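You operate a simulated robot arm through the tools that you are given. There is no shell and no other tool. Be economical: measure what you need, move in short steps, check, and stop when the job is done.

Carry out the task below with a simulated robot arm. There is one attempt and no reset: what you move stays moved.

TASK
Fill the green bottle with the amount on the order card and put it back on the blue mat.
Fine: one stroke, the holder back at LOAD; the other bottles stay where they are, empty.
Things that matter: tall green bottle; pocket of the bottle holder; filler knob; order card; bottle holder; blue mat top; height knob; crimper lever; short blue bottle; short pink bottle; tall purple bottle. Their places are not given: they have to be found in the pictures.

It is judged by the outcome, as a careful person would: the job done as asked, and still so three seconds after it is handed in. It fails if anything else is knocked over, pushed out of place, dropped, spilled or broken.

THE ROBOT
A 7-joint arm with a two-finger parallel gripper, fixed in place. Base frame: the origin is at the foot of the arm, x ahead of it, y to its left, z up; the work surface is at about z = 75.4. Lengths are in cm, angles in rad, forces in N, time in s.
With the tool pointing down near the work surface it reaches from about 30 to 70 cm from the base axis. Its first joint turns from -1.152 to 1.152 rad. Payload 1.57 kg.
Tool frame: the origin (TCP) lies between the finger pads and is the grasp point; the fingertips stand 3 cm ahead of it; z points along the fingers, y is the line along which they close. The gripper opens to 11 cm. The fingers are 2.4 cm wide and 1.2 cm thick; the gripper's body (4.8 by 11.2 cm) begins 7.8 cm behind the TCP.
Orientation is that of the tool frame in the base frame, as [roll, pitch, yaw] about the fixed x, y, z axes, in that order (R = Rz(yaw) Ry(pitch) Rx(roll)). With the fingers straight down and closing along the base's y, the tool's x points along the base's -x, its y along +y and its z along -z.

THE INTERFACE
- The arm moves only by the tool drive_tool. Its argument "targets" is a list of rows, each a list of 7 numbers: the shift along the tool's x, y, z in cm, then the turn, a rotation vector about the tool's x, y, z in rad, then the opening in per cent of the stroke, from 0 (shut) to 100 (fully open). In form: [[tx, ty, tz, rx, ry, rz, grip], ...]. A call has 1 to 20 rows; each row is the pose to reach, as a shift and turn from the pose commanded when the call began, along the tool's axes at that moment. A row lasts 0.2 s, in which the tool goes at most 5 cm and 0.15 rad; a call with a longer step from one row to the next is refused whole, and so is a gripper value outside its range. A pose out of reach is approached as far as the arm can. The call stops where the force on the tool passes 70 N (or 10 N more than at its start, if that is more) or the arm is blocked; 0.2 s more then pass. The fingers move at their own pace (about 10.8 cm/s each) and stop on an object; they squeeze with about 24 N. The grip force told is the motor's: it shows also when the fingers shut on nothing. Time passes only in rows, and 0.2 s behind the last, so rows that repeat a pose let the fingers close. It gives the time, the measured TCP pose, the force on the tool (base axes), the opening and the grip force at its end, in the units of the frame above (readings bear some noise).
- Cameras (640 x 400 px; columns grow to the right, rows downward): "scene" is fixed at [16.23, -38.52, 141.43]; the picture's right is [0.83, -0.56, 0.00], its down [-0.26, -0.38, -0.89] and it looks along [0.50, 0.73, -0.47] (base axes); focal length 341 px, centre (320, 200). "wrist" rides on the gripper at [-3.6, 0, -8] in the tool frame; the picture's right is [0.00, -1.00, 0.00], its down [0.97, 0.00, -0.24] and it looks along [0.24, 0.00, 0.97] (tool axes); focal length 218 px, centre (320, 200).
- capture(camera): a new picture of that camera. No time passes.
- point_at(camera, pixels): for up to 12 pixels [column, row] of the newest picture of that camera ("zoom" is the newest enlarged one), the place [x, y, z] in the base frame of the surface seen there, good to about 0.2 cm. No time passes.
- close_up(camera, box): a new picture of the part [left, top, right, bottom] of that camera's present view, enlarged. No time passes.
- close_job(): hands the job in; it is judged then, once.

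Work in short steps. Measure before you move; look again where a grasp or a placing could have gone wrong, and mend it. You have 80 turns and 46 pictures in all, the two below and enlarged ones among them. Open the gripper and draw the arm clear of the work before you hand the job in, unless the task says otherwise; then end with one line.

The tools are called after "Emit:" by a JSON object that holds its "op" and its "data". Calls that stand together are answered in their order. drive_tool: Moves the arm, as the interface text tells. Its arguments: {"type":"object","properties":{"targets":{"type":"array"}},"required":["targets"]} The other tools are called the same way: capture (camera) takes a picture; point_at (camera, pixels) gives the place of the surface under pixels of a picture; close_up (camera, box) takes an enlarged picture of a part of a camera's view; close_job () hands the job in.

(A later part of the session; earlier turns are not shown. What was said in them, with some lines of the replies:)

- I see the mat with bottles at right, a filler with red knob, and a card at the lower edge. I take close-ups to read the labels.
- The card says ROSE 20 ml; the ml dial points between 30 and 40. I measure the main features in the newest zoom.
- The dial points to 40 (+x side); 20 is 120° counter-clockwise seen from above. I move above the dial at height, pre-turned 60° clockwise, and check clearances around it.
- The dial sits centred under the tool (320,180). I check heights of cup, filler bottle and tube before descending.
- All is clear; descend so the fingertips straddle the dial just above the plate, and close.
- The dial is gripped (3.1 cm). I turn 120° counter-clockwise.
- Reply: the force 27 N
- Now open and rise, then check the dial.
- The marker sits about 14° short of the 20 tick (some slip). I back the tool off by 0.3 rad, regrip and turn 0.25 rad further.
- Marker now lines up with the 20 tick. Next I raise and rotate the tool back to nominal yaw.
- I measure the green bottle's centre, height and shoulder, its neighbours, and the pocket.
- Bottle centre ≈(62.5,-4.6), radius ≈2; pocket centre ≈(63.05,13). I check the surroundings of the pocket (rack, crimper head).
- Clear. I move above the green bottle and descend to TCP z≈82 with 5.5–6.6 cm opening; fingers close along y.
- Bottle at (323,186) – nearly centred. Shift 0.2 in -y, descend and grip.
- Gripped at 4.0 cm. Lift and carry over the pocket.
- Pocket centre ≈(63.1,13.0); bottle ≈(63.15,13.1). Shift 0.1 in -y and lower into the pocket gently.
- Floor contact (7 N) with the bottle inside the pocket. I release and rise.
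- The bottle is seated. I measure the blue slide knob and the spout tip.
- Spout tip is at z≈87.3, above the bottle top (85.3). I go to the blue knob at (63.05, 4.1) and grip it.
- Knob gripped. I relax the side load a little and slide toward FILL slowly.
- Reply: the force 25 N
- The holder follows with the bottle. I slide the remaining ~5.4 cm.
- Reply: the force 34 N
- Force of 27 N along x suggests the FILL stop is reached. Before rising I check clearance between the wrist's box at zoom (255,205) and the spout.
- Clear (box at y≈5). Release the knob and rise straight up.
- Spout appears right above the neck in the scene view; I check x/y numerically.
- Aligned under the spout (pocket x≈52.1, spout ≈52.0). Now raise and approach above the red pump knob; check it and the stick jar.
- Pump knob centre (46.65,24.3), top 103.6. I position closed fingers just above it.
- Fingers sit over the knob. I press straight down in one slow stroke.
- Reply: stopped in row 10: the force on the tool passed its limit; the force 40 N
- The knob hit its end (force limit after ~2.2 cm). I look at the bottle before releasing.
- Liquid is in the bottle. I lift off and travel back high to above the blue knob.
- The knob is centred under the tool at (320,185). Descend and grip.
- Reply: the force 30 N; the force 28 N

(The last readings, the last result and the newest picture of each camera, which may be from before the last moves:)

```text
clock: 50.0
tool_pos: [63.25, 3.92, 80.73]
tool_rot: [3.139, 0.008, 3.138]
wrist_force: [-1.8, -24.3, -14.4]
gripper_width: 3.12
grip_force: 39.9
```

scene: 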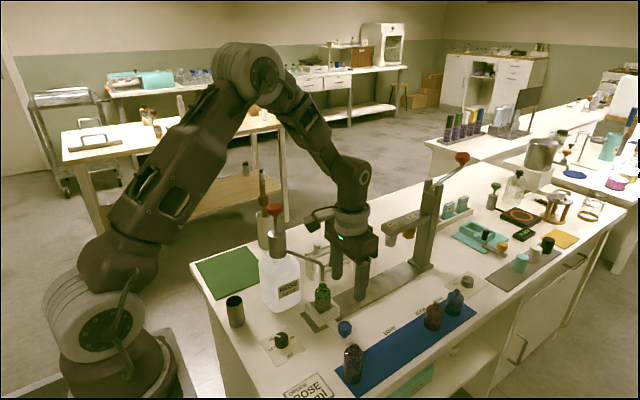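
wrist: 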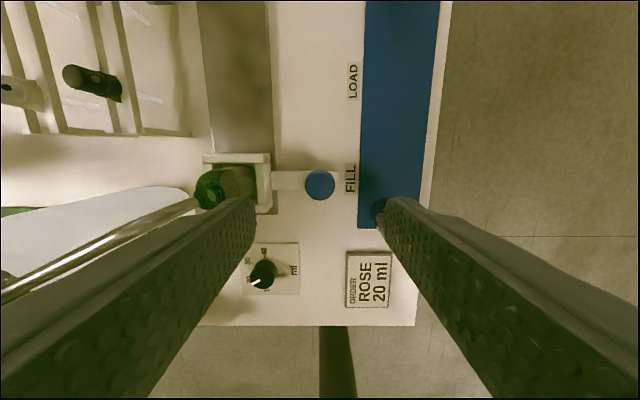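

At LOAD by the readings. Release, rise above the bottle height, and look.

Emit:
{"op": "drive_tool", "data": {"targets": [[0, 0, 0, 0, 0, 0, 60], [0, 0, 0, 0, 0, 0, 60], [0, 0, -3, 0, 0, 0, 60], [0, 0, -7, 0, 0, 0, 60], [0, 0, -12, 0, 0, 0, 60], [0, 4, -12, 0, 0, 0, 60], [0, 8, -12, 0, 0, 0, 60], [0, 8.9, -12, 0, 0, 0, 60], [0, 8.9, -12, 0, 0, 0, 60]]}}

Emit:
{"op": "capture", "data": {"camera": "wrist"}}

Emit:
{"op": "point_at", "data": {"camera": "wrist", "pixels": [[320, 155], [320, 215], [405, 170], [405, 200], [320, 190]]}}

```text
clock: 52.0
tool_pos: [63.4, 12.94, 92.7]
tool_rot: [3.14, 0.009, 3.137]
wrist_force: [-0.4, 0.0, -0.3]
gripper_width: 6.61
grip_force: 0.1
```

```text
9 pictures are left
```

wrist: 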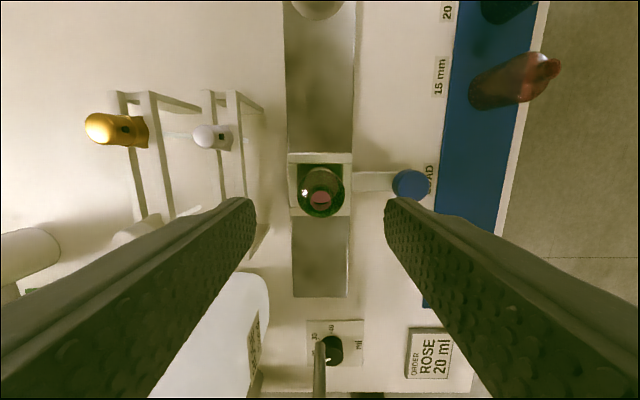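

```text
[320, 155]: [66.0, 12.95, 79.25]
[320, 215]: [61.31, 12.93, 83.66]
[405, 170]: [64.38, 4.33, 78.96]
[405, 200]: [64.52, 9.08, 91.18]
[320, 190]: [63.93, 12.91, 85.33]
```

Holder back at LOAD (rim at x≈66.0 as before), rose liquid in bottle. Shift 0.25 in -x, descend, grip.

Emit:
{"op": "drive_tool", "data": {"targets": [[0.25, 0, 3, 0, 0, 0, 60], [0.25, 0, 6, 0, 0, 0, 60], [0.25, 0, 8.5, 0, 0, 0, 60], [0.25, 0, 9.6, 0, 0, 0, 60], [0.25, 0, 9.6, 0, 0, 0, 60], [0.25, 0, 9.6, 0, 0, 0, 30], [0.25, 0, 9.6, 0, 0, 0, 30], [0.25, 0, 9.6, 0, 0, 0, 30], [0.25, 0, 9.6, 0, 0, 0, 30]]}}

```text
clock: 54.0
tool_pos: [63.01, 12.91, 83.12]
tool_rot: [3.14, 0.009, 3.139]
wrist_force: [0.2, -0.6, 0.7]
gripper_width: 4.06
grip_force: 23.3
```

Gripped. Lift straight up slowly, then carry smoothly to its old spot on the mat.

Emit:
{"op": "drive_tool", "data": {"targets": [[0, 0, -0.7, 0, 0, 0, 30], [0, 0, -1.5, 0, 0, 0, 30], [0, 0, -2.5, 0, 0, 0, 30], [0, 0, -4, 0, 0, 0, 30], [0, 0, -5.5, 0, 0, 0, 30], [0, 0, -7, 0, 0, 0, 30], [0, -1, -7, 0, 0, 0, 30], [0.1, -2.5, -7, 0, 0, 0, 30], [0.2, -4.3, -7, 0, 0, 0, 30], [0.3, -6.1, -7, 0, 0, 0, 30], [0.4, -7.9, -7, 0, 0, 0, 30], [0.4, -9.7, -7, 0, 0, 0, 30], [0.4, -11.5, -7, 0, 0, 0, 30], [0.4, -13.3, -7, 0, 0, 0, 30], [0.4, -15.1, -7, 0, 0, 0, 30], [0.4, -16.6, -7, 0, 0, 0, 30], [0.4, -17.4, -7, 0, 0, 0, 30], [0.4, -17.6, -7, 0, 0, 0, 30], [0.4, -17.6, -7, 0, 0, 0, 30]]}}

Emit:
{"op": "capture", "data": {"camera": "scene"}}

```text
clock: 58.0
tool_pos: [62.49, -4.55, 90.11]
tool_rot: [3.138, 0.007, 3.139]
wrist_force: [0.0, -0.9, -1.4]
gripper_width: 4.01
grip_force: 24.4
```

```text
8 pictures are left
```

scene: 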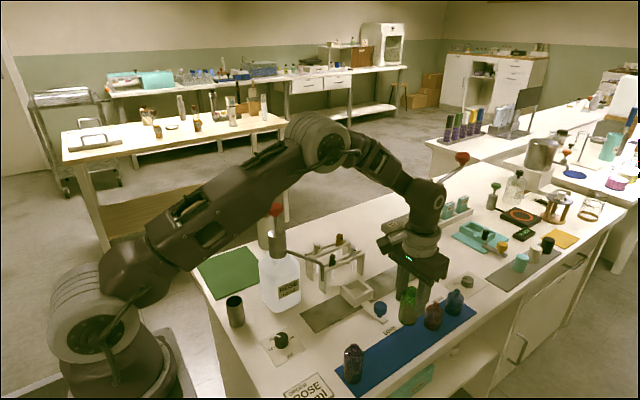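

Lower gently to TCP z≈82.25 where the base meets the mat.

Emit:
{"op": "drive_tool", "data": {"targets": [[0, 0, 1.5, 0, 0, 0, 30], [0, 0, 3.5, 0, 0, 0, 30], [0, 0, 5.5, 0, 0, 0, 30], [0, 0, 6.7, 0, 0, 0, 30], [0, 0, 7.3, 0, 0, 0, 30], [0, 0, 7.6, 0, 0, 0, 30], [0, 0, 7.8, 0, 0, 0, 30], [0, 0, 7.8, 0, 0, 0, 30]]}}

```text
clock: 59.9
tool_pos: [62.52, -4.76, 82.25]
tool_rot: [3.138, 0.007, 3.138]
wrist_force: [-1.0, -0.7, 0.5]
gripper_width: 4.02
grip_force: 24.3
```

No contact load yet; I lower in tiny steps until force shows.

Emit:
{"op": "drive_tool", "data": {"targets": [[0, 0, 0.05, 0, 0, 0, 30], [0, 0, 0.1, 0, 0, 0, 30], [0, 0, 0.1, 0, 0, 0, 30]]}}

Emit:
{"op": "close_up", "data": {"camera": "scene", "box": [370, 270, 450, 350]}}

```text
clock: 60.6
tool_pos: [62.63, -4.62, 82.26]
tool_rot: [3.139, 0.008, 3.137]
wrist_force: [-2.5, -1.5, 13.6]
gripper_width: 4.06
grip_force: 24.2
```

```text
5.00 times, centred on (410, 310) of scene
```

zoom: 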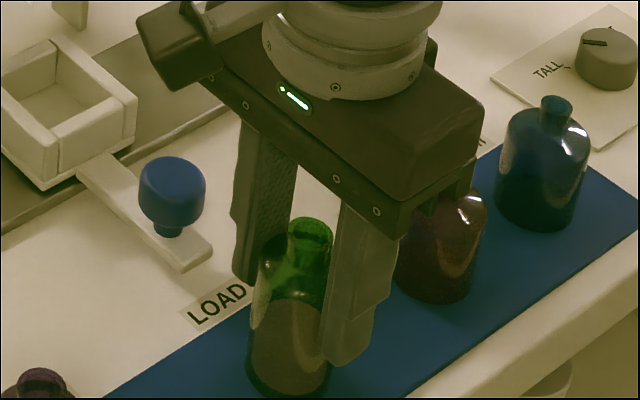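

Contact (13.6 N). I release and rise clear.

Emit:
{"op": "drive_tool", "data": {"targets": [[0, 0, -0.05, 0, 0, 0, 30], [0, 0, -0.05, 0, 0, 0, 60], [0, 0, -0.05, 0, 0, 0, 60], [0, 0, -2, 0, 0, 0, 60], [0, 0, -5, 0, 0, 0, 60], [0, 0, -9, 0, 0, 0, 60], [0, 0, -14, 0, 0, 0, 60], [0, 0, -19, 0, 0, 0, 60], [4, 0, -24, 0, 0, 0, 60], [8, 0, -28, 0, 0, 0, 60], [8, 0, -28, 0, 0, 0, 60]]}}

Emit:
{"op": "capture", "data": {"camera": "wrist"}}

Emit:
{"op": "close_up", "data": {"camera": "scene", "box": [230, 200, 490, 390]}}

```text
refused: row 9 steps farther than a row can; nothing moved
```

```text
6 pictures are left
```

wrist: 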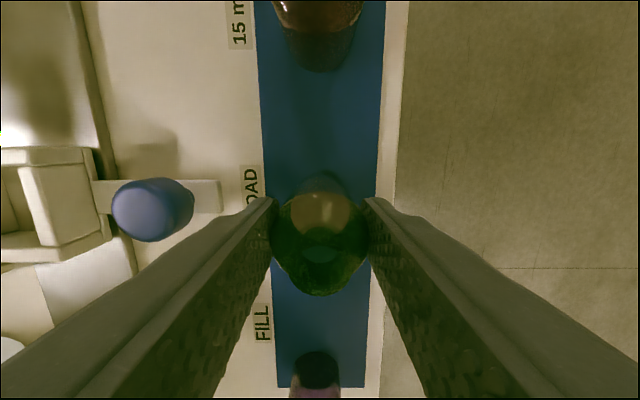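

```text
2.11 times, centred on (360, 295) of scene
```

zoom: 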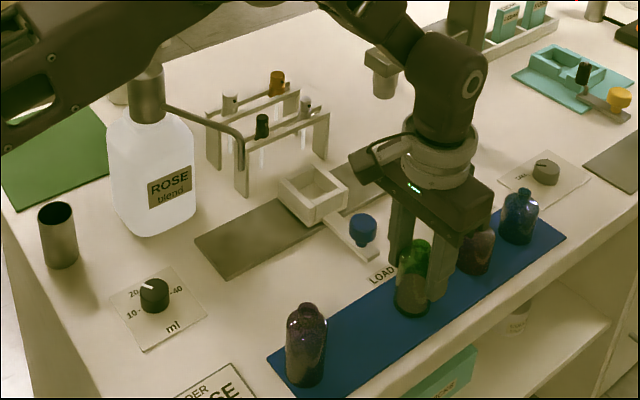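

The call was refused for a too-long step; I retry with shorter steps.

Emit:
{"op": "drive_tool", "data": {"targets": [[0, 0, -0.05, 0, 0, 0, 30], [0, 0, -0.05, 0, 0, 0, 60], [0, 0, -0.05, 0, 0, 0, 60], [0, 0, -2, 0, 0, 0, 60], [0, 0, -5, 0, 0, 0, 60], [0, 0, -9, 0, 0, 0, 60], [0, 0, -13, 0, 0, 0, 60], [0, 0, -17, 0, 0, 0, 60], [3, 0, -20, 0, 0, 0, 60], [6, 0, -23, 0, 0, 0, 60], [9, 0, -26, 0, 0, 0, 60], [9, 0, -26, 0, 0, 0, 60]]}}

Emit:
{"op": "close_up", "data": {"camera": "scene", "box": [230, 200, 490, 390]}}

Emit:
{"op": "capture", "data": {"camera": "wrist"}}

```text
clock: 63.2
tool_pos: [53.47, -4.69, 107.88]
tool_rot: [3.137, 0.007, 3.136]
wrist_force: [-0.2, -0.2, 0.3]
gripper_width: 6.57
grip_force: 0.1
```

```text
2.11 times, centred on (360, 295) of scene
```

zoom: 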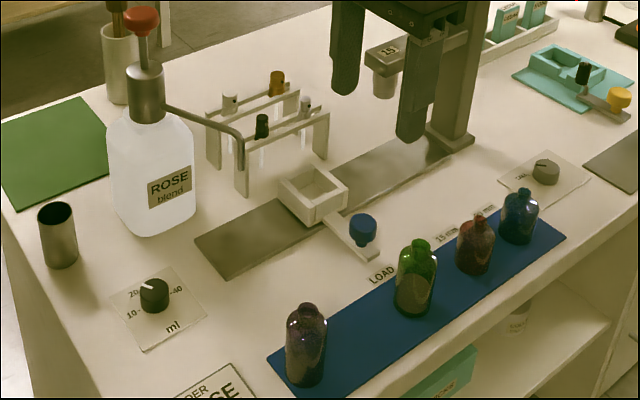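

```text
3 pictures are left
```

wrist: 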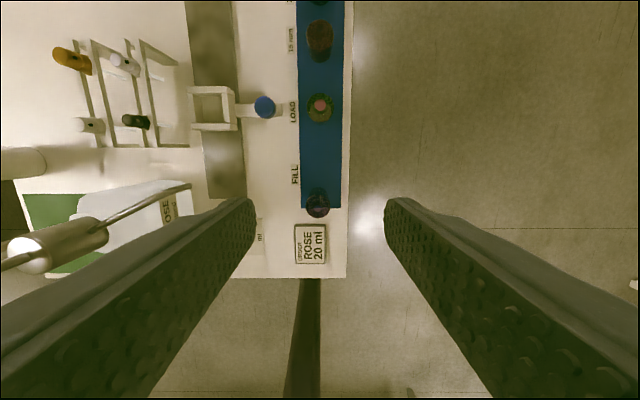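

Bottle stands on the mat, others untouched. A last check of the holder's position.

Emit:
{"op": "point_at", "data": {"camera": "wrist", "pixels": [[212, 88], [214, 128], [264, 98], [264, 114], [293, 112]]}}

```text
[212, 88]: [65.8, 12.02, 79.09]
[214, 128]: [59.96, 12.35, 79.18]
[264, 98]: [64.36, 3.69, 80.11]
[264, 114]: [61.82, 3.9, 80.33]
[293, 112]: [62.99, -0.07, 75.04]
```

Holder centre ≈63.0, matching the LOAD label. Job is done; handing in.

Emit:
{"op": "close_job", "data": {}}

```text
The job is handed in.
```

The green bottle was filled with one 20 ml stroke of ROSE and stands back on the blue mat, with the holder at LOAD and the other bottles left where they were.
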